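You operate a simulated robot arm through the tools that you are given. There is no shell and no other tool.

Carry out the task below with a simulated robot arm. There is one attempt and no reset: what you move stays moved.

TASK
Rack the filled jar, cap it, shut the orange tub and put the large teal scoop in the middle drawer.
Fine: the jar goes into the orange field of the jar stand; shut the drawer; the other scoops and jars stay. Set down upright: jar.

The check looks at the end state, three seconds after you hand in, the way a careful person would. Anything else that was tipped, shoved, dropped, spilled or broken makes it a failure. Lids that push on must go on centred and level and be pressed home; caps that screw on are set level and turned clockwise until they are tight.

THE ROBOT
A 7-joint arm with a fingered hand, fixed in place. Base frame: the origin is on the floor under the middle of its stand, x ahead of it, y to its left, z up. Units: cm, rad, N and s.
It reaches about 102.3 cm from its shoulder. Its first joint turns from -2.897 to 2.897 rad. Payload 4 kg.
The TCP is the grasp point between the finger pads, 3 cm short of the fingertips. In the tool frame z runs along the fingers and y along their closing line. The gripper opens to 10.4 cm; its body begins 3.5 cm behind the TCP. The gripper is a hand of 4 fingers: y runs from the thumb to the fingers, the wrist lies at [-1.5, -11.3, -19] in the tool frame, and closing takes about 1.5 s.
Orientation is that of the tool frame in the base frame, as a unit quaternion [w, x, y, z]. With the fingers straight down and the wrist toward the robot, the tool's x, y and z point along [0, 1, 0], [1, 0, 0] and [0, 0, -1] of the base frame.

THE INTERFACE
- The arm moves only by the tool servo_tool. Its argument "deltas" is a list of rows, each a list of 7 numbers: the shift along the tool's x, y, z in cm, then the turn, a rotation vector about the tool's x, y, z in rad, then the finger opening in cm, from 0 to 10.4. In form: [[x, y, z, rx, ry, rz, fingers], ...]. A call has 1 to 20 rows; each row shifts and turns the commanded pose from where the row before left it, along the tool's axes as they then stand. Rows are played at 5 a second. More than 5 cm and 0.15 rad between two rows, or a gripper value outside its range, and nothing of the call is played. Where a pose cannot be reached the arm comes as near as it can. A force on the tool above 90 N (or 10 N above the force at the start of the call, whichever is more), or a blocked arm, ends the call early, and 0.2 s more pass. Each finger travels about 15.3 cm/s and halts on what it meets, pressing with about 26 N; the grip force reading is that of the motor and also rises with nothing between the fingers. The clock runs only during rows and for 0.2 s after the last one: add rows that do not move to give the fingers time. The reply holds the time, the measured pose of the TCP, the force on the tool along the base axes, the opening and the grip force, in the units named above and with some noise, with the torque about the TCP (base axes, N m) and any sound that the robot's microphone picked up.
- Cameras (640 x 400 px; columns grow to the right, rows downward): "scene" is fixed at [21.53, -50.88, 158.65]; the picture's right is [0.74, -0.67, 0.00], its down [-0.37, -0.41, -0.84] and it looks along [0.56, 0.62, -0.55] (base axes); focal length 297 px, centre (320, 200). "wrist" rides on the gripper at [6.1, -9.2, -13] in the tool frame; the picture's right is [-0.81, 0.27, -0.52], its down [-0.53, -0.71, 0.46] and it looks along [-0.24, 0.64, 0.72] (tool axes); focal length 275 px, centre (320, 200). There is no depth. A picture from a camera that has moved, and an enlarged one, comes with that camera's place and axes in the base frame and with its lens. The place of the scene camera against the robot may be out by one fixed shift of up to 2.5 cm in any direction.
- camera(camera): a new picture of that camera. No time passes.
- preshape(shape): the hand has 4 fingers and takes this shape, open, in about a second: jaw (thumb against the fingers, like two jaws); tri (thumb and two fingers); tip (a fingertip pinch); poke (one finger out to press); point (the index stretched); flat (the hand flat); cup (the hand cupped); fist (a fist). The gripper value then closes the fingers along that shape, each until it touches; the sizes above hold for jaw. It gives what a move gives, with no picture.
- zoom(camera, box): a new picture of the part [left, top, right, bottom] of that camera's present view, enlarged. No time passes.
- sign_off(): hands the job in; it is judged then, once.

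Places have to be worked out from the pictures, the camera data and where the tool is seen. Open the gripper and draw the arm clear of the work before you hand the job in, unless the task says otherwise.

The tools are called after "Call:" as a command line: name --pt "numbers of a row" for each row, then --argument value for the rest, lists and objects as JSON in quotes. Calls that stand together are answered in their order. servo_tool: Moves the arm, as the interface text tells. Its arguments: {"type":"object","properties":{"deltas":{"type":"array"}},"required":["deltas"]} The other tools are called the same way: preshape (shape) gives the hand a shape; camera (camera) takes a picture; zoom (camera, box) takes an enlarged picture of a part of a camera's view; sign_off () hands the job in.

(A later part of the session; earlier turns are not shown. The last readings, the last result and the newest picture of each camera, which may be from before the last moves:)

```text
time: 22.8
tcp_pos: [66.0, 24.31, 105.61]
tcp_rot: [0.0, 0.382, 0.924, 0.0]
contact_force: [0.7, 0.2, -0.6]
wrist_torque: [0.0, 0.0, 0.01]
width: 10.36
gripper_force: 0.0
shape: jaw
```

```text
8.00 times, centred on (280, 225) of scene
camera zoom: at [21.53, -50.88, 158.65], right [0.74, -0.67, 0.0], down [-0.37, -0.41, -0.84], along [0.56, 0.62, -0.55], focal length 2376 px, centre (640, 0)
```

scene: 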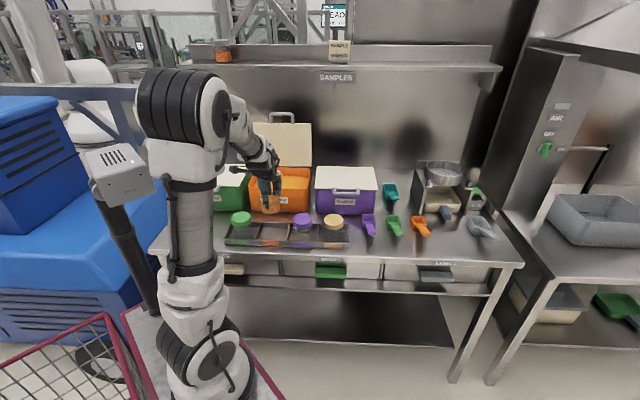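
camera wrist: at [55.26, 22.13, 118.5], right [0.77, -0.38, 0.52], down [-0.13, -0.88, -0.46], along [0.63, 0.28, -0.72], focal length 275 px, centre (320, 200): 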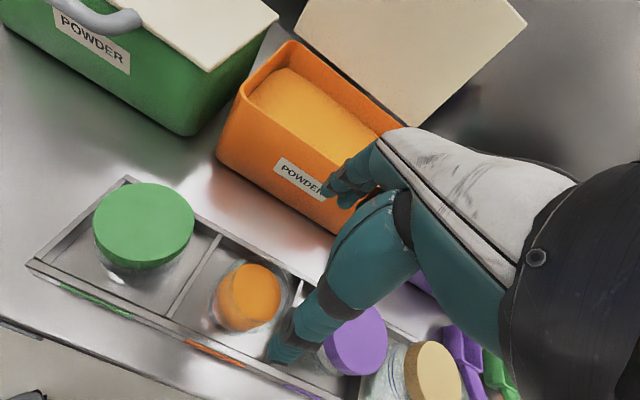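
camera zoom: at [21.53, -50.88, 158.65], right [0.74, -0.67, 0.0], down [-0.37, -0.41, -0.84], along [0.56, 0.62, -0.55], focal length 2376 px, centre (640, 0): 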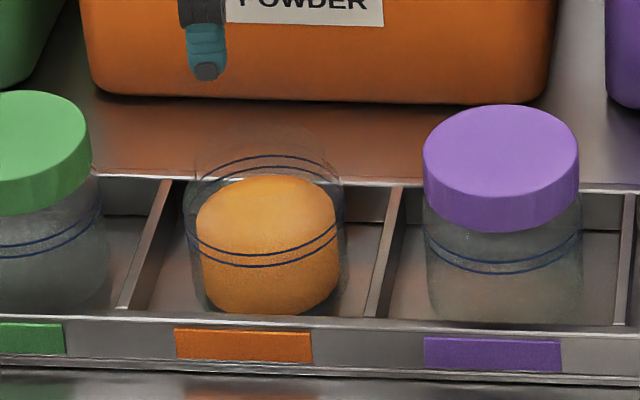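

The jar is upright and centred; its neck is narrower and takes a cap about 7.1 cm wide and 2.2 cm high. Next I go back to the orange cap, centre now refined to about [42.2, 51.5], and hover above it.

Call:
servo_tool --pt "2.0 0.15 0 0 0 0 10.4" --pt "3.0 0.2 0 0 0 0 10.4" --pt "3.5 0.25 0 0 0 0 10.4" --pt "3.5 0.25 0 0 0 0 10.4" --pt "3.5 0.25 0 0 0 0 10.4" --pt "3.5 0.25 0 0 0 0 10.4" --pt "3.5 0.25 0 0 0 0 10.4" --pt "3.5 0.25 0 0 0 0 10.4" --pt "3.5 0.25 0 0 0 0 10.4" --pt "3.0 0.2 1.0 0 0 0 10.4" --pt "2.0 0.1 2.0 0 0 0 10.4" --pt "1.55 0.05 2.5 0 0 0 10.4" --pt "0 0 2.5 0 0 0 10.4" --pt "0 0 0 0 0 0 10.4" --pt "0 0 0 0 0 0 10.4"

Call:
camera --camera "wrist"

Call:
zoom --camera "wrist" --box '[200, 170, 400, 380]'

Call:
camera --camera "scene"

```text
time: 26.0
tcp_pos: [43.58, 51.55, 97.46]
tcp_rot: [0.001, 0.391, 0.92, 0.003]
contact_force: [0.1, -0.9, -0.4]
wrist_torque: [0.03, 0.02, 0.02]
width: 10.39
gripper_force: 0.1
shape: jaw
```

```text
taken
camera wrist: at [32.71, 49.45, 110.49], right [0.76, -0.39, 0.52], down [-0.14, -0.88, -0.46], along [0.64, 0.28, -0.72], focal length 275 px, centre (320, 200)
```

wrist: 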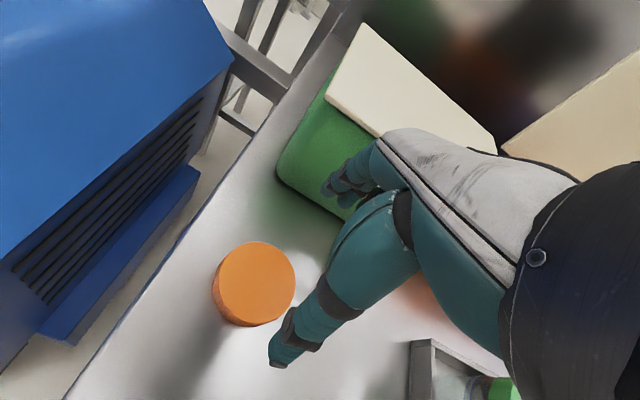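

```text
1.90 times, centred on (300, 275) of wrist
camera zoom: at [32.71, 49.45, 110.49], right [0.76, -0.39, 0.52], down [-0.14, -0.88, -0.46], along [0.64, 0.28, -0.72], focal length 524 px, centre (358, 57)
```

zoom: 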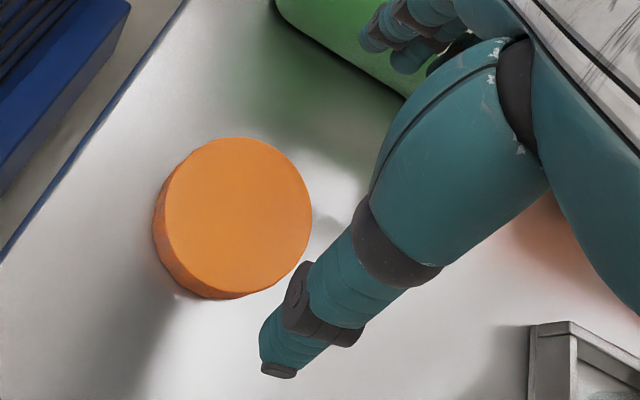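

```text
taken
```

scene: 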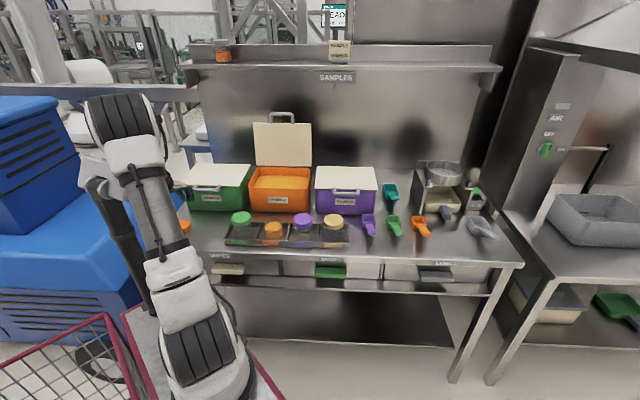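

The hand is 1.4 cm short of the commanded place and slightly turned, so the arm may be lagging or touching something like the camera post. I wait without moving and look at the elbow.

Call:
servo_tool --pt "0 0 0 0 0 0 10.4" --pt "0 0 0 0 0 0 10.4"

Call:
zoom --camera "scene" --box '[50, 60, 250, 260]'

```text
time: 26.6
tcp_pos: [43.61, 51.62, 97.58]
tcp_rot: [0.002, 0.391, 0.92, 0.003]
contact_force: [0.6, 1.2, -0.2]
wrist_torque: [-0.04, 0.01, 0.01]
width: 10.39
gripper_force: 0.0
shape: jaw
```

```text
2.00 times, centred on (150, 160) of scene
camera zoom: at [21.53, -50.88, 158.65], right [0.74, -0.67, 0.0], down [-0.37, -0.41, -0.84], along [0.56, 0.62, -0.55], focal length 594 px, centre (660, 280)
```

zoom: 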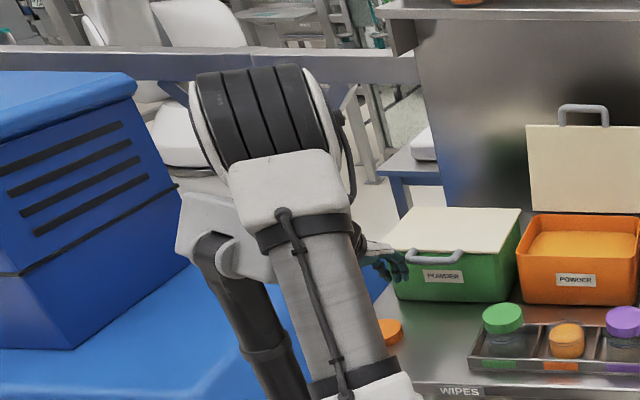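

I need to see whether the elbow is touching the camera post; I zoom in there.

Call:
zoom --camera "scene" --box '[60, 80, 180, 220]'

Call:
zoom --camera "scene" --box '[40, 180, 280, 400]'

```text
2.86 times, centred on (120, 150) of scene
camera zoom: at [21.53, -50.88, 158.65], right [0.74, -0.67, 0.0], down [-0.37, -0.41, -0.84], along [0.56, 0.62, -0.55], focal length 848 px, centre (891, 343)
```

zoom: 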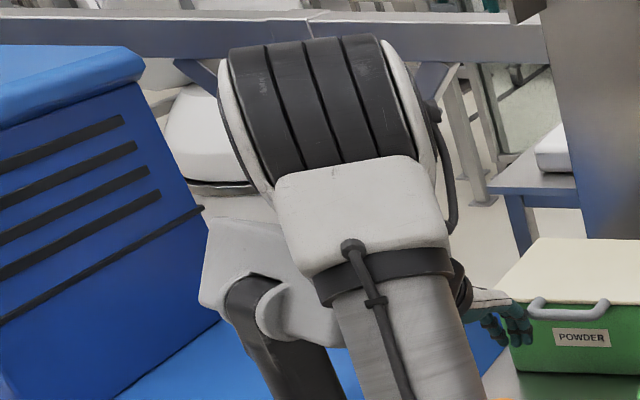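

```text
1.82 times, centred on (160, 290) of scene
camera zoom: at [21.53, -50.88, 158.65], right [0.74, -0.67, 0.0], down [-0.37, -0.41, -0.84], along [0.56, 0.62, -0.55], focal length 540 px, centre (611, 36)
```

zoom: 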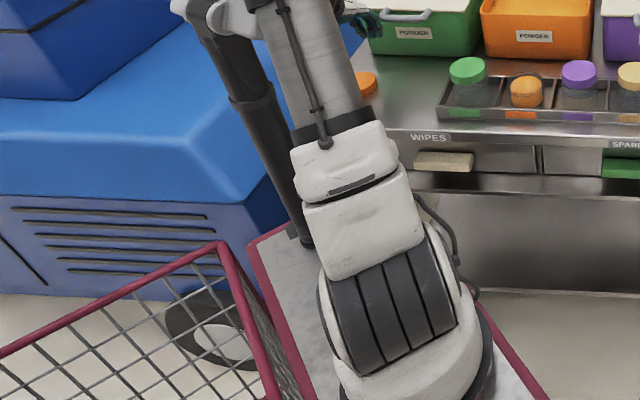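

The camera post by the robot looks shifted compared with earlier pictures, so my elbow was probably leaning on it. I back off the way I came and up a little, then look at the post again.

Call:
servo_tool --pt "0 0 -2.5 0 0 0 10.4" --pt "-1.5 -0.1 -2.5 0 0 0 10.4" --pt "-2.5 -0.15 -2.0 0 0 0 10.4" --pt "-3.0 -0.2 -1.0 0 0 0 10.4" --pt "-3.0 -0.2 0 0 0 0 10.4" --pt "-3.5 -0.25 0 0 0 0 10.4" --pt "-3.5 -0.25 0 0 0 0 10.4" --pt "-3.5 -0.25 0 0 0 0 10.4" --pt "0 0 0 0 0 0 10.4"

Call:
camera --camera "scene"

Call:
zoom --camera "scene" --box '[60, 80, 180, 220]'

```text
time: 28.6
tcp_pos: [55.63, 35.83, 105.56]
tcp_rot: [-0.001, 0.381, 0.925, -0.001]
contact_force: [-0.2, -0.4, -0.1]
wrist_torque: [-0.02, 0.0, 0.0]
width: 10.36
gripper_force: 0.0
shape: jaw
```

```text
taken
```

scene: 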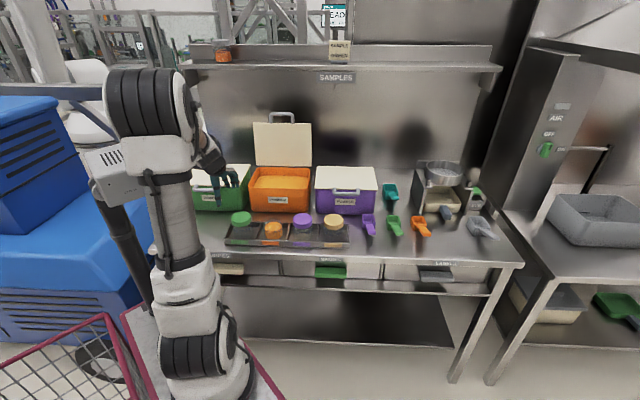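

```text
2.86 times, centred on (120, 150) of scene
camera zoom: at [21.53, -50.88, 158.65], right [0.74, -0.67, 0.0], down [-0.37, -0.41, -0.84], along [0.56, 0.62, -0.55], focal length 848 px, centre (891, 343)
```

zoom: 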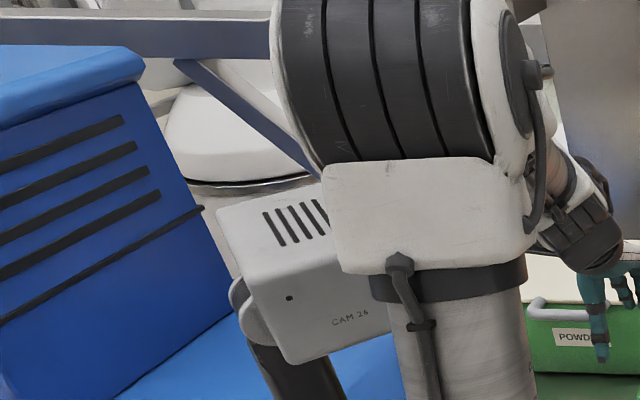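

The post is back where it was in the first picture, so nothing was toppled, but I want the elbow farther from it. I turn the hand a further 45° counter-clockwise (wrist then stays to the right) and approach the cap at safe height in that attitude.

Call:
servo_tool --pt "0 0 -0.5 0 0 -0.131 10.4" --pt "0 0 -0.5 0 0 -0.131 10.4" --pt "0 0 -0.5 0 0 -0.131 10.4" --pt "0 0 0 0 0 -0.131 10.4" --pt "0 0 0 0 0 -0.131 10.4" --pt "0 0 0 0 0 -0.131 10.4" --pt "0 0 0 0 0 0 10.4"

Call:
camera --camera "scene"

Call:
camera --camera "wrist"

```text
time: 30.2
tcp_pos: [55.68, 35.91, 107.09]
tcp_rot: [0.0, -0.003, 1.0, 0.0]
contact_force: [-0.3, -0.1, 0.4]
wrist_torque: [0.0, 0.01, -0.01]
width: 10.39
gripper_force: 0.0
shape: jaw
```

```text
taken
```

scene: 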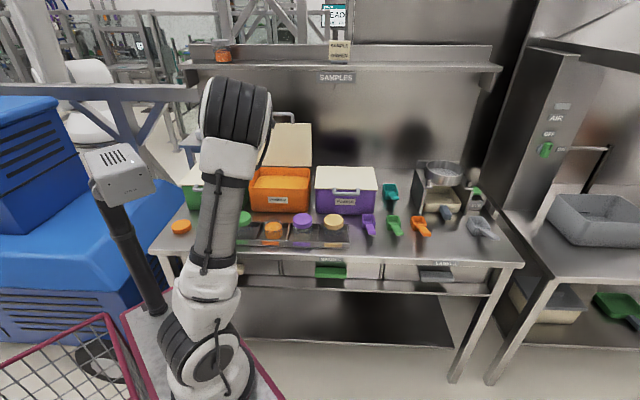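

```text
taken
camera wrist: at [49.64, 26.74, 120.12], right [0.81, 0.28, 0.52], down [0.54, -0.71, -0.46], along [0.24, 0.65, -0.72], focal length 275 px, centre (320, 200)
```

wrist: 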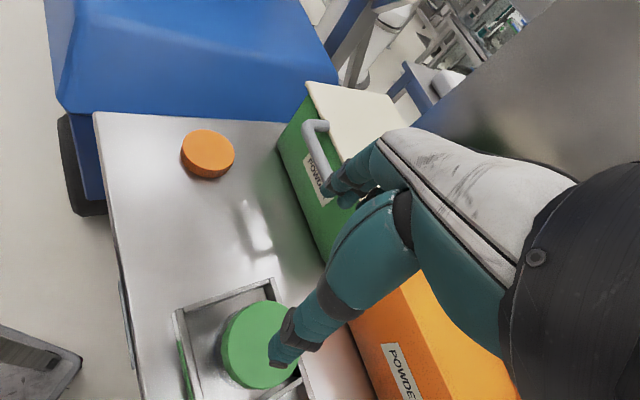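

The elbow is now well clear of the post. I take a reference zoom of the post and continue.

Call:
zoom --camera "scene" --box '[60, 80, 180, 220]'

Call:
servo_tool --pt "1.5 1.8 0 0 0 0 10.4" --pt "2.5 2.9 0 0 0 0 10.4" --pt "2.5 2.9 0 0 0 0 10.4" --pt "2.5 2.9 0 0 0 0 10.4" --pt "2.5 2.9 0 0 0 0 10.4" --pt "1.9 2.2 0 0 0 0 10.4" --pt "0 0 0 0 0 0 10.4" --pt "0 0 0 0 0 0 10.4"

Call:
camera --camera "scene"

Call:
camera --camera "wrist"

```text
2.86 times, centred on (120, 150) of scene
camera zoom: at [21.53, -50.88, 158.65], right [0.74, -0.67, 0.0], down [-0.37, -0.41, -0.84], along [0.56, 0.62, -0.55], focal length 848 px, centre (891, 343)
```

zoom: 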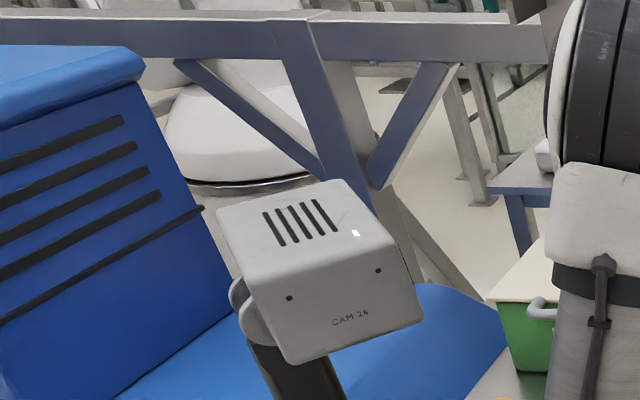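

```text
time: 32.0
tcp_pos: [42.18, 51.78, 106.91]
tcp_rot: [0.0, -0.002, 1.0, 0.0]
contact_force: [0.2, -0.9, -0.2]
wrist_torque: [-0.01, 0.0, 0.01]
width: 10.39
gripper_force: 0.0
shape: jaw
```

```text
taken
```

scene: 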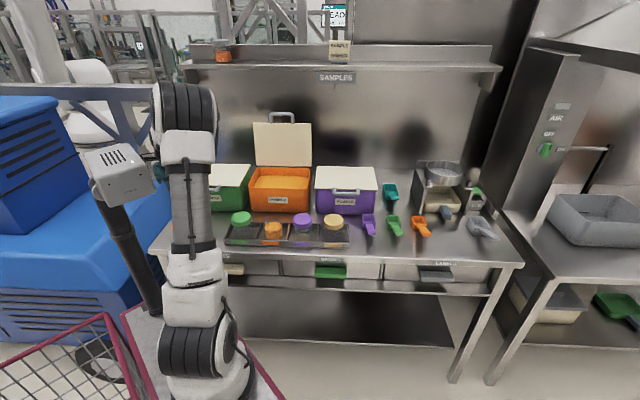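

```text
taken
camera wrist: at [36.1, 42.54, 119.9], right [0.81, 0.28, 0.52], down [0.54, -0.71, -0.45], along [0.24, 0.65, -0.72], focal length 275 px, centre (320, 200)
```

wrist: 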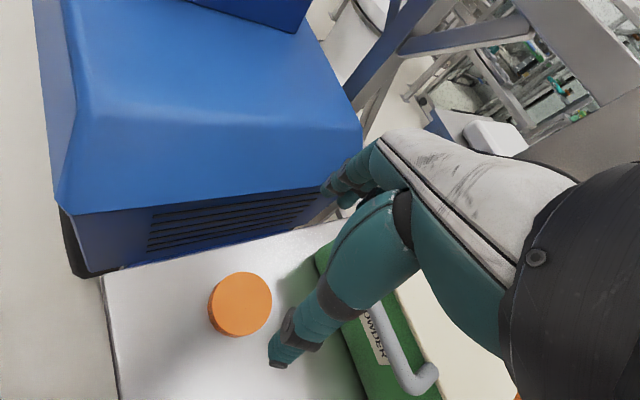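

At this attitude the arm reaches [42.2, 51.8] exactly and the post is untouched. I zoom on the cap to centre on it.

Call:
zoom --camera "wrist" --box '[190, 250, 310, 360]'

```text
3.64 times, centred on (250, 305) of wrist
camera zoom: at [36.1, 42.54, 119.9], right [0.81, 0.28, 0.52], down [0.54, -0.71, -0.45], along [0.24, 0.65, -0.72], focal length 1001 px, centre (574, -182)
```

zoom: 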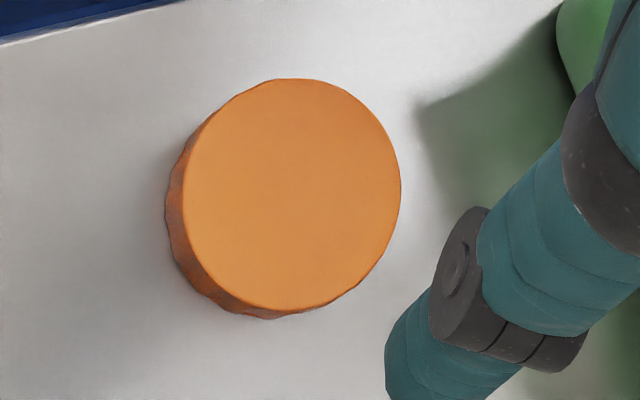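

The cap's rim is ribbed, so it likely screws on. It sits about 0.4 cm toward +x from the tool axis; I correct and lower to z 96 for a final check.

Call:
servo_tool --pt "-0.4 0 2.0 0 0 0 10.4" --pt "0 0 3.0 0 0 0 10.4" --pt "0 0 3.0 0 0 0 10.4" --pt "0 0 2.9 0 0 0 10.4" --pt "0 0 0 0 0 0 10.4" --pt "0 0 0 0 0 0 10.4"

Call:
zoom --camera "wrist" --box '[180, 190, 420, 390]'

Call:
zoom --camera "scene" --box '[60, 80, 260, 280]'

```text
time: 33.4
tcp_pos: [42.68, 51.64, 95.82]
tcp_rot: [0.001, -0.002, 1.0, 0.0]
contact_force: [-0.1, -0.5, 0.7]
wrist_torque: [-0.03, 0.0, -0.03]
width: 10.37
gripper_force: 0.1
shape: jaw
```

```text
2.00 times, centred on (300, 290) of wrist
camera zoom: at [36.66, 42.41, 108.92], right [0.81, 0.28, 0.52], down [0.54, -0.71, -0.45], along [0.24, 0.65, -0.72], focal length 551 px, centre (360, 20)
```

zoom: 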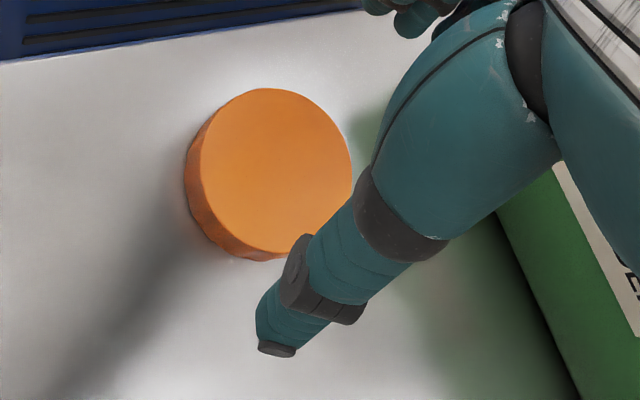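

```text
2.00 times, centred on (160, 180) of scene
camera zoom: at [21.53, -50.88, 158.65], right [0.74, -0.67, 0.0], down [-0.37, -0.41, -0.84], along [0.56, 0.62, -0.55], focal length 594 px, centre (640, 240)
```

zoom: 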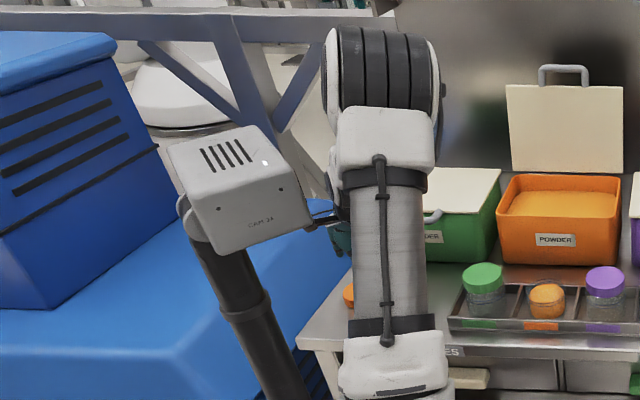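

Cap centre is within ~0.25 cm of the tool axis. I lower to z 90.3 so the tips are around the cap just above the table.

Call:
servo_tool --pt "0.15 -0.05 2.0 0 0 0 10.4" --pt "0 0 2.0 0 0 0 10.4" --pt "0 0 1.0 0 0 0 10.4" --pt "0 0 0.5 0 0 0 10.4" --pt "0 0 0 0 0 0 10.4" --pt "0 0 0 0 0 0 10.4"

Call:
camera --camera "wrist"

Call:
zoom --camera "wrist" --box '[180, 170, 420, 390]'

```text
time: 34.8
tcp_pos: [42.5, 51.54, 90.52]
tcp_rot: [0.0, -0.002, 1.0, -0.001]
contact_force: [-0.2, -0.1, -0.9]
wrist_torque: [0.0, 0.0, -0.05]
width: 10.35
gripper_force: 0.0
shape: jaw
```

```text
taken
camera wrist: at [36.44, 42.31, 103.61], right [0.81, 0.28, 0.52], down [0.54, -0.71, -0.45], along [0.24, 0.65, -0.72], focal length 275 px, centre (320, 200)
```

wrist: 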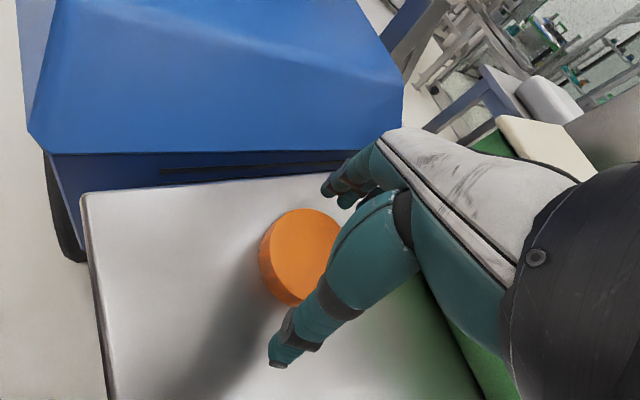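

```text
1.82 times, centred on (300, 280) of wrist
camera zoom: at [36.44, 42.31, 103.61], right [0.81, 0.28, 0.52], down [0.54, -0.71, -0.45], along [0.24, 0.65, -0.72], focal length 500 px, centre (356, 54)
```

zoom: 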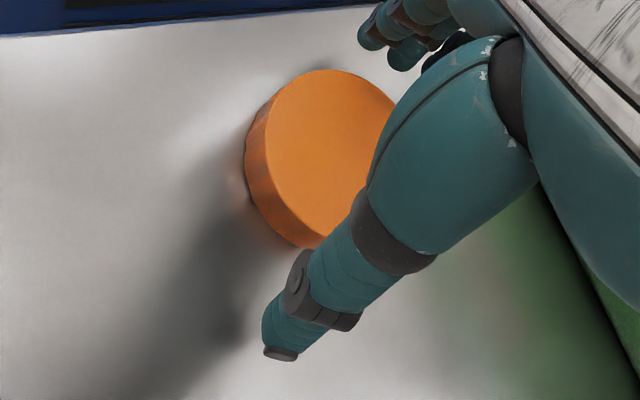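

The cap lies between thumb and fingers. I lower 0.4 cm more and close slowly.

Call:
servo_tool --pt "0 0 0.2 0 0 0 10.4" --pt "0 0 0.2 0 0 0 9.8" --pt "0 0 0 0 0 0 9.2" --pt "0 0 0 0 0 0 8.6" --pt "0 0 0 0 0 0 8.2" --pt "0 0 0 0 0 0 7.8" --pt "0 0 0 0 0 0 7.4" --pt "0 0 0 0 0 0 7.0" --pt "0 0 0 0 0 0 6.5" --pt "0 0 0 0 0 0 6.0" --pt "0 0 0 0 0 0 5.5" --pt "0 0 0 0 0 0 5.0" --pt "0 0 0 0 0 0 5.0"

Call:
camera --camera "wrist"

Call:
zoom --camera "wrist" --box '[180, 170, 420, 390]'

```text
time: 37.6
tcp_pos: [42.55, 51.57, 90.17]
tcp_rot: [0.0, -0.002, 1.0, 0.0]
contact_force: [-0.6, -0.9, -0.5]
wrist_torque: [0.0, -0.03, 0.01]
width: 6.01
gripper_force: 25.7
shape: jaw
```

```text
taken
camera wrist: at [36.45, 42.34, 103.27], right [0.81, 0.28, 0.52], down [0.54, -0.71, -0.45], along [0.24, 0.65, -0.72], focal length 275 px, centre (320, 200)
```

wrist: 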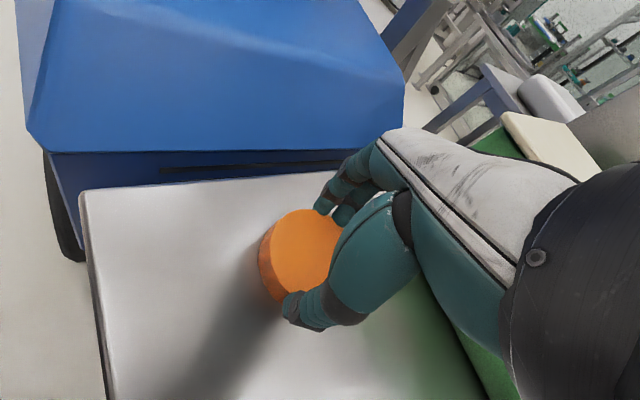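

```text
1.82 times, centred on (300, 280) of wrist
camera zoom: at [36.45, 42.34, 103.27], right [0.81, 0.28, 0.52], down [0.54, -0.71, -0.45], along [0.24, 0.65, -0.72], focal length 500 px, centre (356, 54)
```

zoom: 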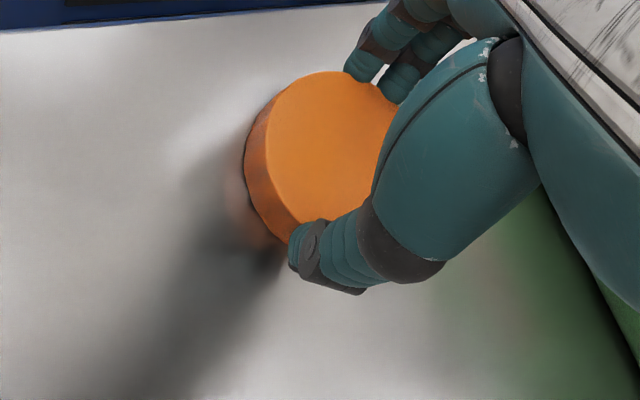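

The cap is held (6.0 cm, 25.7 N). I lift it and check that it hangs level.

Call:
servo_tool --pt "0 0 -0.5 0 0 0 5.0" --pt "0 0 -1.5 0 0 0 5.0" --pt "0 0 -2.5 0 0 0 5.0" --pt "0 0 -3.0 0 0 0 5.0" --pt "0 0 -3.0 0 0 0 5.0" --pt "0 0 -3.0 0 0 0 5.0" --pt "0 0 -3.0 0 0 0 5.0" --pt "0 0 0 0 0 0 5.0"

Call:
camera --camera "wrist"

Call:
zoom --camera "scene" --box '[60, 80, 260, 280]'

```text
time: 39.4
tcp_pos: [42.28, 51.59, 106.79]
tcp_rot: [0.001, -0.002, 1.0, 0.0]
contact_force: [0.9, -0.1, 0.1]
wrist_torque: [0.0, -0.02, -0.06]
width: 6.05
gripper_force: 25.8
shape: jaw
```

```text
taken
camera wrist: at [36.33, 42.36, 119.89], right [0.81, 0.28, 0.52], down [0.54, -0.71, -0.46], along [0.24, 0.65, -0.72], focal length 275 px, centre (320, 200)
```

wrist: 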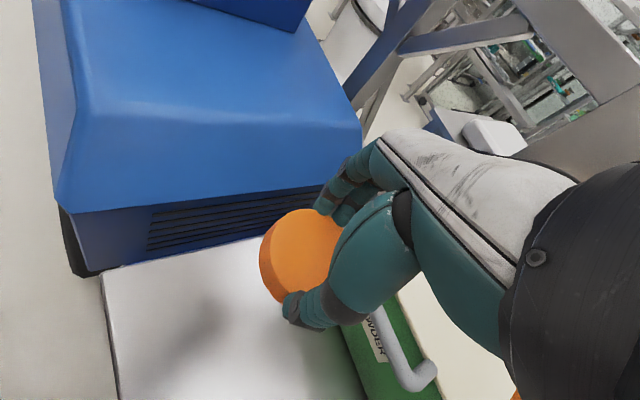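

```text
2.00 times, centred on (160, 180) of scene
camera zoom: at [21.53, -50.88, 158.65], right [0.74, -0.67, 0.0], down [-0.37, -0.41, -0.84], along [0.56, 0.62, -0.55], focal length 594 px, centre (640, 240)
```

zoom: 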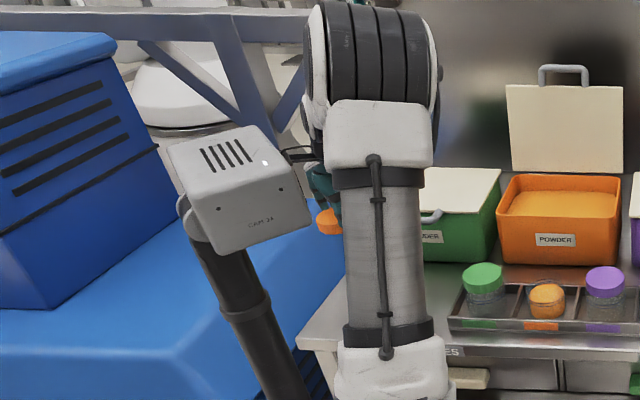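

The cap is level in the grip. I carry it along the same diagonal to above the racked jar.

Call:
servo_tool --pt "-1.0 -1.15 0 0 0 0 5.0" --pt "-2.0 -2.3 0 0 0 0 5.0" --pt "-2.3 -2.6 0 0 0 0 5.0" --pt "-2.3 -2.6 0 0 0 0 5.0" --pt "-2.3 -2.6 0 0 0 0 5.0" --pt "-2.3 -2.6 0 0 0 0 5.0" --pt "-2.3 -2.65 0 0 0 0 5.0" --pt "-2.3 -2.65 0 0 0 0 5.0" --pt "-2.3 -2.65 0 0 0 0 5.0" --pt "-2.3 -2.65 0 0 0 0 5.0" --pt "-1.5 -1.75 0 0 0 0 5.0" --pt "-0.9 -1.1 0 0 0 0 5.0" --pt "0 0 0 0 0 0 5.0" --pt "0 0 0 0 0 0 5.0"

Call:
camera --camera "scene"

Call:
camera --camera "wrist"

Call:
zoom --camera "scene" --box '[220, 160, 340, 250]'

```text
time: 42.4
tcp_pos: [66.52, 24.56, 106.8]
tcp_rot: [0.0, -0.002, 1.0, 0.0]
contact_force: [-0.1, 0.6, -1.3]
wrist_torque: [0.01, 0.01, 0.01]
width: 6.03
gripper_force: 25.7
shape: jaw
```

```text
taken
```

scene: 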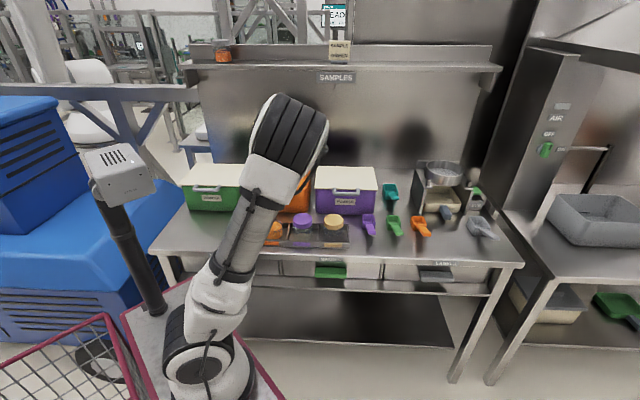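

```text
taken
camera wrist: at [60.42, 15.28, 119.93], right [0.81, 0.28, 0.52], down [0.54, -0.71, -0.46], along [0.24, 0.65, -0.72], focal length 275 px, centre (320, 200)
```

wrist: 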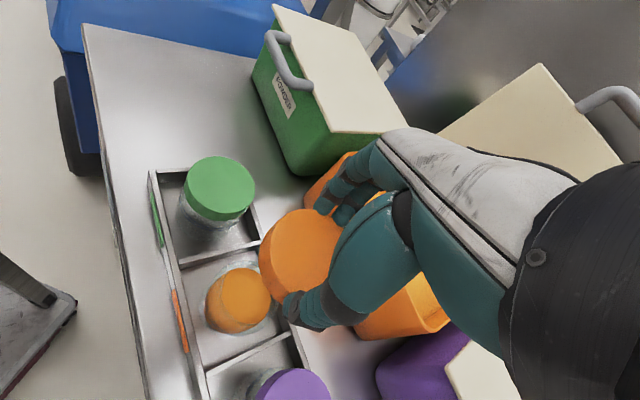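

```text
4.44 times, centred on (280, 205) of scene
camera zoom: at [21.53, -50.88, 158.65], right [0.74, -0.67, 0.0], down [-0.37, -0.41, -0.84], along [0.56, 0.62, -0.55], focal length 1320 px, centre (498, 178)
```

zoom: 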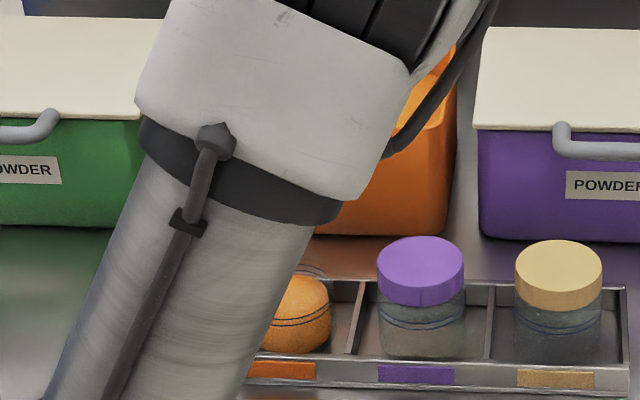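

The arm blocks the scene view in this attitude, so I turn the hand back by 45° (as when I placed the jar, so grip offsets cancel) and correct the position to the jar axis [66.05, 24.3].

Call:
servo_tool --pt "0.45 -0.25 0 0 0 0 5.0" --pt "0 0 0 0 0 0.131 5.0" --pt "0 0 0 0 0 0.131 5.0" --pt "0 0 0 0 0 0.131 5.0" --pt "0 0 0 0 0 0.131 5.0" --pt "0 0 0 0 0 0.131 5.0" --pt "0 0 0 0 0 0.131 5.0" --pt "0 0 0 0 0 0 5.0" --pt "0 0 0 0 0 0 5.0"

Call:
camera --camera "wrist"

Call:
zoom --camera "scene" --box '[220, 160, 340, 250]'

Call:
zoom --camera "wrist" --box '[180, 190, 360, 350]'

```text
time: 44.4
tcp_pos: [65.97, 24.05, 106.72]
tcp_rot: [0.0, 0.381, 0.924, 0.0]
contact_force: [-0.8, -0.6, 0.0]
wrist_torque: [-0.01, -0.01, 0.0]
width: 6.02
gripper_force: 26.0
shape: jaw
```

```text
taken
camera wrist: at [55.13, 21.81, 119.78], right [0.77, -0.38, 0.52], down [-0.13, -0.88, -0.46], along [0.63, 0.28, -0.72], focal length 275 px, centre (320, 200)
```

wrist: 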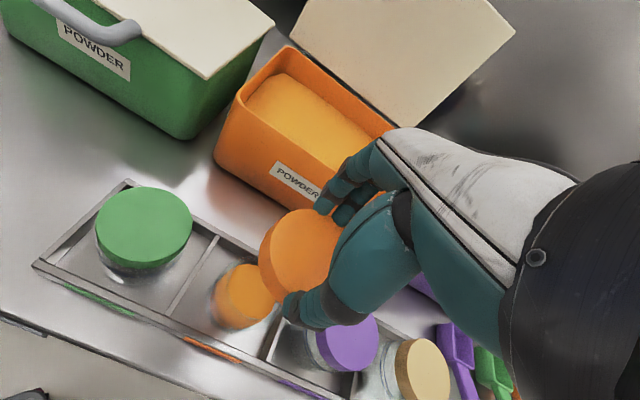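

```text
4.44 times, centred on (280, 205) of scene
camera zoom: at [21.53, -50.88, 158.65], right [0.74, -0.67, 0.0], down [-0.37, -0.41, -0.84], along [0.56, 0.62, -0.55], focal length 1320 px, centre (498, 178)
```

zoom: 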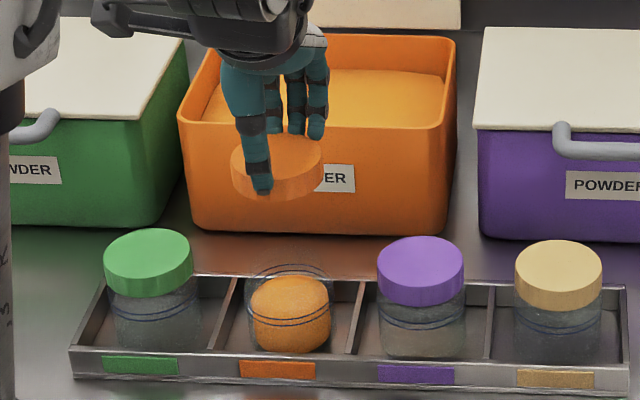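

```text
2.50 times, centred on (270, 270) of wrist
camera zoom: at [55.13, 21.81, 119.78], right [0.77, -0.38, 0.52], down [-0.13, -0.88, -0.46], along [0.63, 0.28, -0.72], focal length 688 px, centre (445, 25)
```

zoom: 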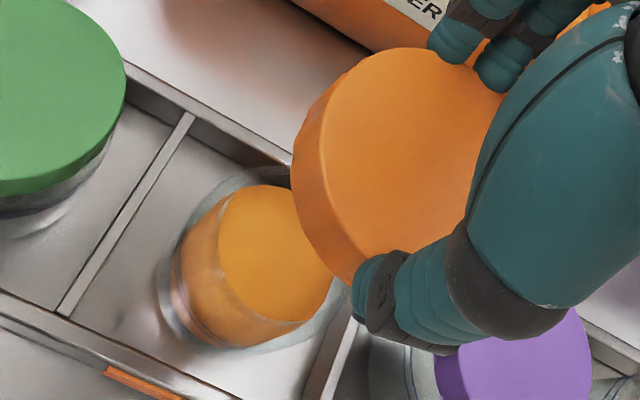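

In u the cap is about 0.17 cm right of the jar; the in-depth offset I can't judge well from here. I rotate the hand to −90° (needed anyway as the start for a clockwise turn) where the wrist camera looks along the rack and shows the depth alignment.

Call:
servo_tool --pt "0.15 0.2 0 0 0 -0.131 5.0" --pt "0 0 0 0 0 -0.131 5.0" --pt "0 0 0 0 0 -0.131 5.0" --pt "0 0 0 0 0 -0.131 5.0" --pt "0 0 0 0 0 -0.131 5.0" --pt "0 0 0 0 0 -0.131 5.0" --pt "0 0 0 0 0 -0.131 5.0" --pt "0 0 0 0 0 -0.131 5.0" --pt "0 0 0 0 0 -0.131 5.0" --pt "0 0 0 0 0 -0.131 5.0" --pt "0 0 0 0 0 -0.131 5.0" --pt "0 0 0 0 0 -0.131 5.0" --pt "0 0 0 0 0 0 5.0" --pt "0 0 0 0 0 0 5.0"

Call:
camera --camera "wrist"

Call:
camera --camera "scene"

Call:
zoom --camera "wrist" --box '[180, 190, 360, 350]'

```text
time: 47.4
tcp_pos: [66.09, 24.35, 106.78]
tcp_rot: [0.0, -0.385, 0.923, 0.0]
contact_force: [-0.6, 0.0, 0.0]
wrist_torque: [-0.01, -0.03, -0.01]
width: 6.0
gripper_force: 25.9
shape: jaw
```

```text
taken
camera wrist: at [68.33, 13.46, 119.77], right [0.37, 0.77, 0.52], down [0.88, -0.12, -0.46], along [-0.29, 0.63, -0.72], focal length 275 px, centre (320, 200)
```

wrist: 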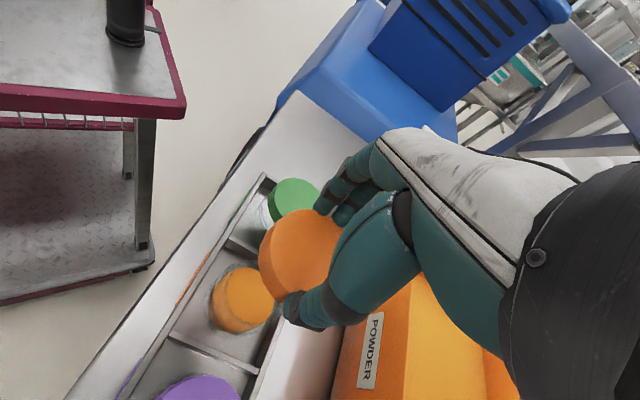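

```text
taken
```

scene: 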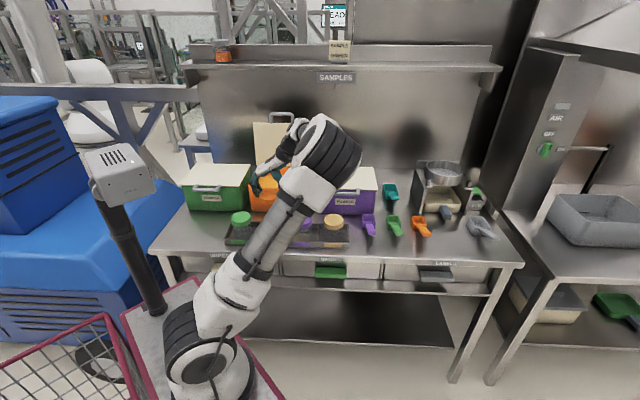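

```text
2.50 times, centred on (270, 270) of wrist
camera zoom: at [68.33, 13.46, 119.77], right [0.37, 0.77, 0.52], down [0.88, -0.12, -0.46], along [-0.29, 0.63, -0.72], focal length 688 px, centre (445, 25)
```

zoom: 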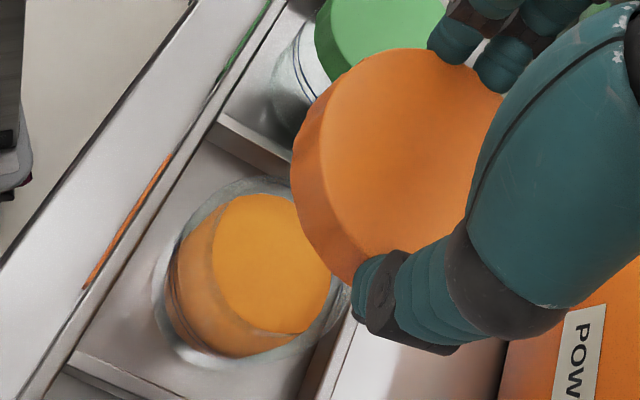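

I zoom the scene view at the cap and jar in this attitude to compare left-right alignment after the rotation.

Call:
zoom --camera "scene" --box '[230, 150, 330, 250]'

Call:
zoom --camera "wrist" --box '[200, 200, 340, 340]'

```text
4.00 times, centred on (280, 200) of scene
camera zoom: at [21.53, -50.88, 158.65], right [0.74, -0.67, 0.0], down [-0.37, -0.41, -0.84], along [0.56, 0.62, -0.55], focal length 1188 px, centre (480, 200)
```

zoom: 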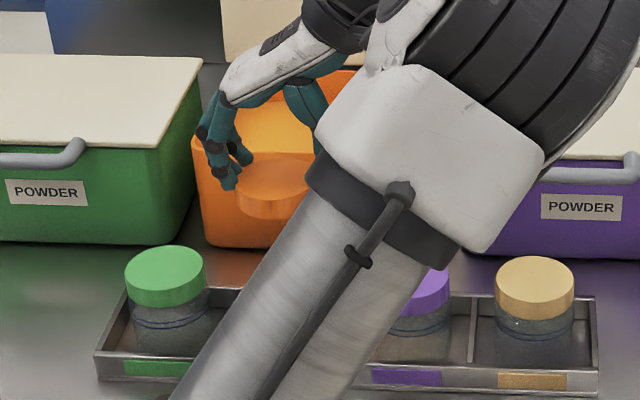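

```text
2.86 times, centred on (270, 270) of wrist
camera zoom: at [68.33, 13.46, 119.77], right [0.37, 0.77, 0.52], down [0.88, -0.12, -0.46], along [-0.29, 0.63, -0.72], focal length 786 px, centre (463, 0)
```

zoom: 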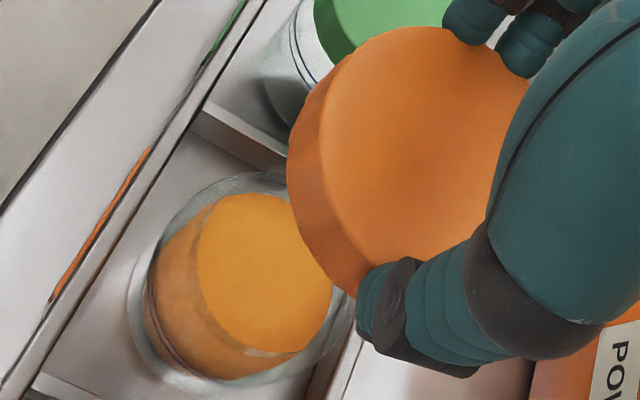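

In u the relative offsets are small; I go to the computed spot for this attitude and lower until the cap is about 1.5 cm above the rim, then compare cap and jar outlines directly.

Call:
servo_tool --pt "0.15 -0.18 1.0 0 0 0 5.0" --pt "0 0 2.0 0 0 0 5.0" --pt "0 0 2.0 0 0 0 5.0" --pt "0 0 2.0 0 0 0 5.0" --pt "0 0 1.0 0 0 0 5.0" --pt "0 0 0 0 0 0 5.0" --pt "0 0 0 0 0 0 5.0"

Call:
zoom --camera "wrist" --box '[200, 190, 360, 350]'

Call:
zoom --camera "scene" --box '[230, 150, 330, 250]'

```text
time: 49.0
tcp_pos: [66.06, 24.01, 98.64]
tcp_rot: [0.0, -0.385, 0.923, 0.0]
contact_force: [0.3, 0.0, -0.2]
wrist_torque: [-0.01, 0.0, -0.03]
width: 6.0
gripper_force: 25.8
shape: jaw
```

```text
2.50 times, centred on (280, 270) of wrist
camera zoom: at [68.28, 13.27, 111.78], right [0.38, 0.77, 0.52], down [0.88, -0.12, -0.46], along [-0.29, 0.63, -0.72], focal length 688 px, centre (420, 25)
```

zoom: 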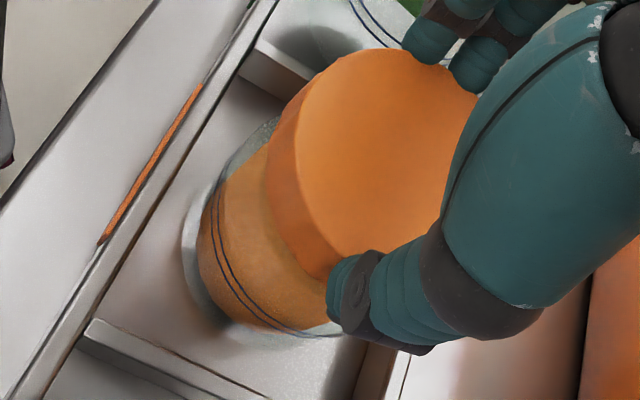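

```text
4.00 times, centred on (280, 200) of scene
camera zoom: at [21.53, -50.88, 158.65], right [0.74, -0.67, 0.0], down [-0.37, -0.41, -0.84], along [0.56, 0.62, -0.55], focal length 1188 px, centre (480, 200)
```

zoom: 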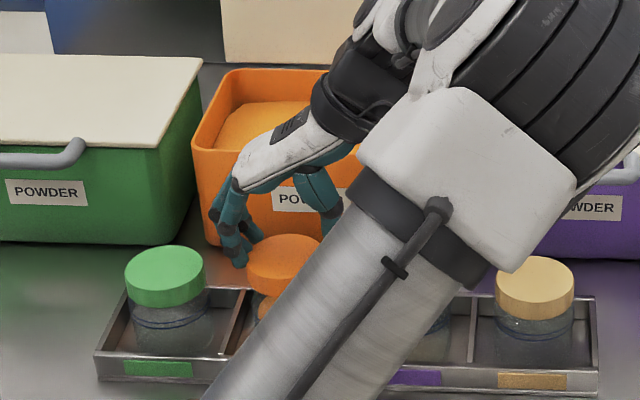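

Comparing outlines perpendicular to the axis, the cap sits about 0.36 cm too far (mainly into the bench, +n). I zoom the scene view once more to cross-check left-right before correcting.

Call:
zoom --camera "scene" --box '[250, 195, 310, 245]'

Call:
zoom --camera "wrist" --box '[240, 200, 340, 340]'

```text
8.00 times, centred on (280, 220) of scene
camera zoom: at [21.53, -50.88, 158.65], right [0.74, -0.67, 0.0], down [-0.37, -0.41, -0.84], along [0.56, 0.62, -0.55], focal length 2376 px, centre (640, 40)
```

zoom: 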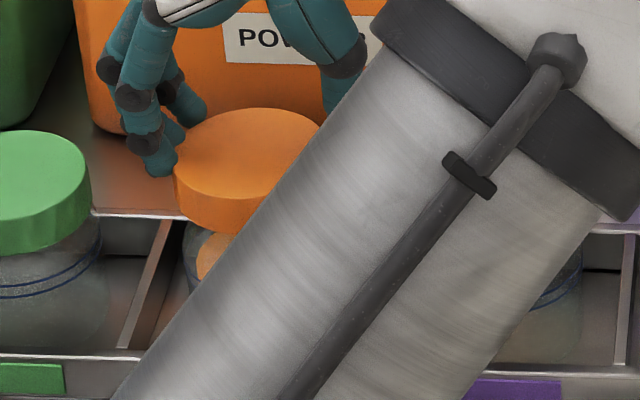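

```text
2.86 times, centred on (290, 270) of wrist
camera zoom: at [68.28, 13.27, 111.78], right [0.38, 0.77, 0.52], down [0.88, -0.12, -0.46], along [-0.29, 0.63, -0.72], focal length 786 px, centre (406, 0)
```

zoom: 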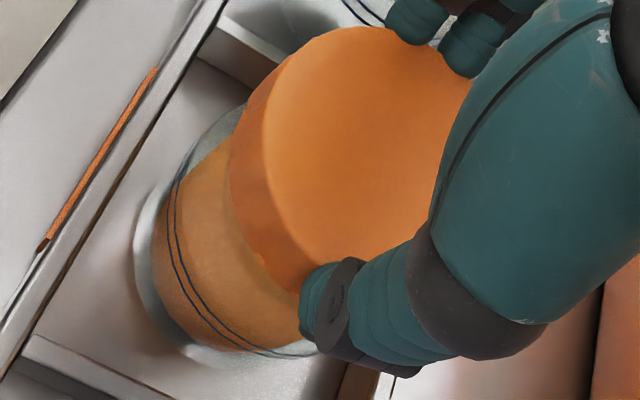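

Left-right agrees within 0.1 cm, so I shift only 0.37 cm toward the robot (tool +x) and lower slowly until the cap meets the neck.

Call:
servo_tool --pt "0.37 0 0 0 0 0 5.0" --pt "0 0 0.4 0 0 0 5.0" --pt "0 0 0.4 0 0 0 5.0" --pt "0 0 0.3 0 0 0 5.0" --pt "0 0 0 0 0 0 5.0" --pt "0 0 0 0 0 0 5.0"

Call:
zoom --camera "wrist" --box '[240, 200, 340, 340]'

Call:
zoom --camera "scene" --box '[250, 195, 310, 245]'

```text
time: 50.4
tcp_pos: [65.86, 23.75, 97.7]
tcp_rot: [0.0, -0.385, 0.923, 0.0]
contact_force: [0.5, 0.3, -0.3]
wrist_torque: [0.01, -0.06, -0.03]
width: 6.03
gripper_force: 25.9
shape: jaw
```

```text
2.86 times, centred on (290, 270) of wrist
camera zoom: at [68.1, 12.99, 110.71], right [0.38, 0.77, 0.52], down [0.88, -0.12, -0.45], along [-0.29, 0.63, -0.72], focal length 786 px, centre (406, 0)
```

zoom: 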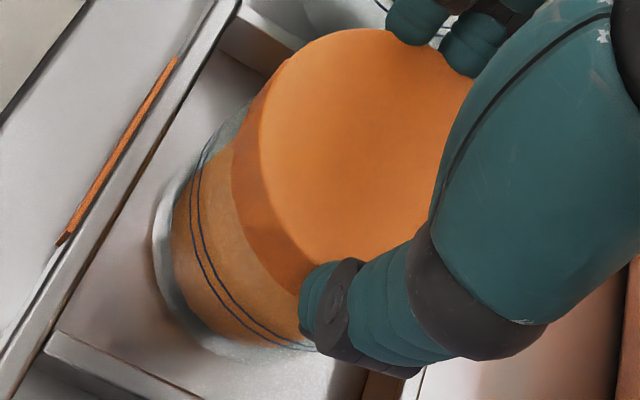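

```text
8.00 times, centred on (280, 220) of scene
camera zoom: at [21.53, -50.88, 158.65], right [0.74, -0.67, 0.0], down [-0.37, -0.41, -0.84], along [0.56, 0.62, -0.55], focal length 2376 px, centre (640, 40)
```

zoom: 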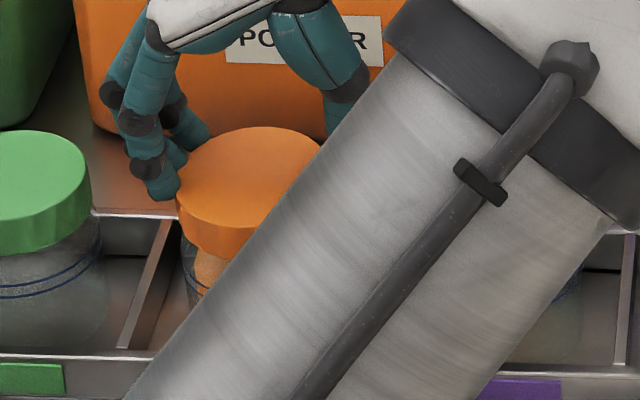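

Alignment now looks good in both views. I lower further in 0.2 cm steps watching the force.

Call:
servo_tool --pt "0 0 0.25 0 0 0 5.0" --pt "0 0 0.25 0 0 0 5.0" --pt "0 0 0.2 0 0 0 5.0" --pt "0 0 0 0 0 0 5.0"

```text
time: 51.4
tcp_pos: [65.98, 23.72, 97.07]
tcp_rot: [0.001, -0.384, 0.923, 0.0]
contact_force: [1.6, 0.6, 5.2]
wrist_torque: [0.13, 0.05, -0.04]
width: 6.05
gripper_force: 26.5
shape: jaw
heard: snap
```

A "snap" was heard at z 97.07 with 5 N upward force; I look at what happened before going on.

Call:
zoom --camera "wrist" --box '[240, 200, 340, 340]'

Call:
zoom --camera "scene" --box '[250, 195, 310, 245]'

Call:
camera --camera "scene"

Call:
camera --camera "wrist"

```text
2.86 times, centred on (290, 270) of wrist
camera zoom: at [68.06, 12.98, 110.09], right [0.38, 0.77, 0.52], down [0.88, -0.12, -0.45], along [-0.29, 0.63, -0.72], focal length 786 px, centre (406, 0)
```

zoom: 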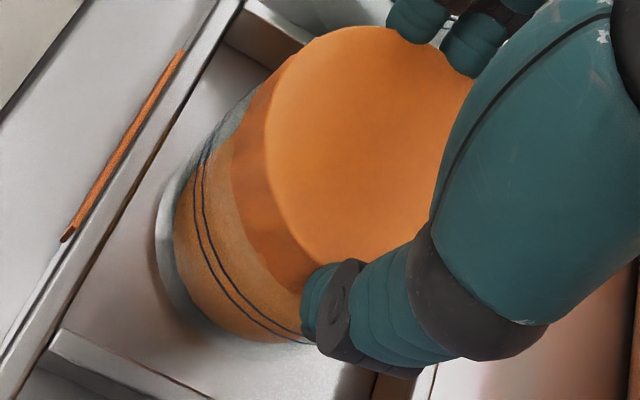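

```text
8.00 times, centred on (280, 220) of scene
camera zoom: at [21.53, -50.88, 158.65], right [0.74, -0.67, 0.0], down [-0.37, -0.41, -0.84], along [0.56, 0.62, -0.55], focal length 2376 px, centre (640, 40)
```

zoom: 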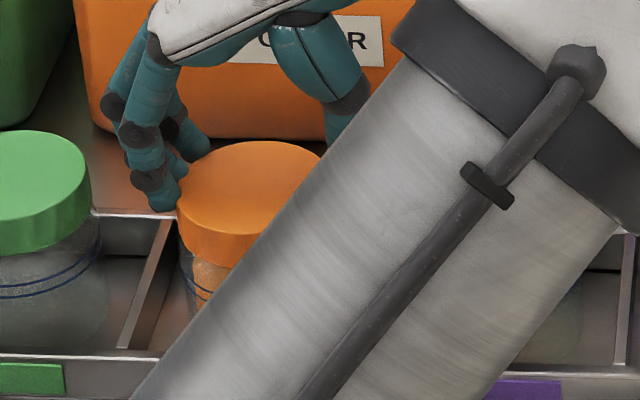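

```text
taken
```

scene: 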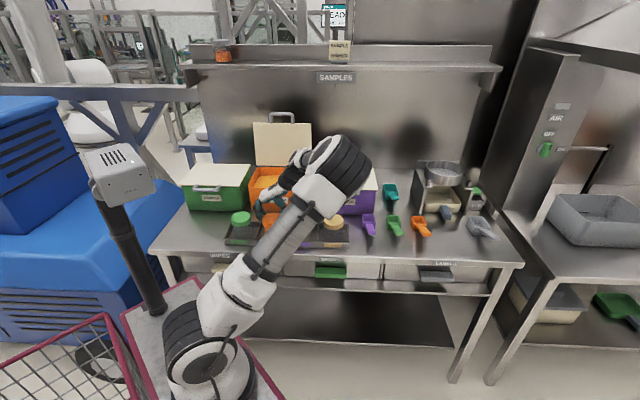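

```text
taken
camera wrist: at [68.06, 12.98, 110.09], right [0.38, 0.77, 0.52], down [0.88, -0.12, -0.45], along [-0.29, 0.63, -0.72], focal length 275 px, centre (320, 200)
```

wrist: 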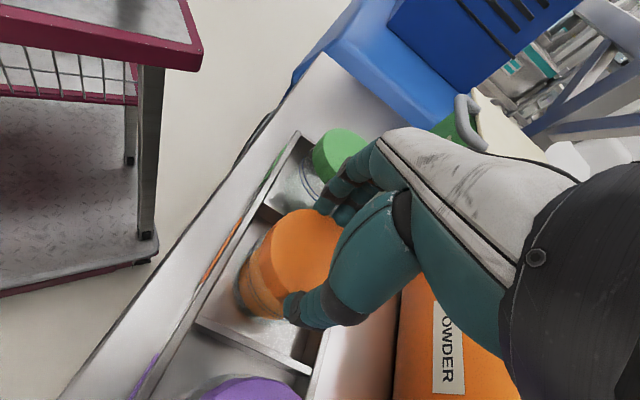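

The cap sits level on the jar, seemingly ~0.4 cm above its fully home height compared with the purple one. I press down gently to feel whether it is seated or still on a thread.

Call:
servo_tool --pt "0 0 0.1 0 0 0 5.0" --pt "0 0 0.1 0 0 0 5.0" --pt "0 0 0 0 0 0 5.0"

```text
time: 52.2
tcp_pos: [65.81, 23.76, 96.76]
tcp_rot: [0.0, -0.384, 0.923, 0.001]
contact_force: [5.6, 0.6, 21.7]
wrist_torque: [0.21, 0.02, -0.07]
width: 5.99
gripper_force: 26.4
shape: jaw
```

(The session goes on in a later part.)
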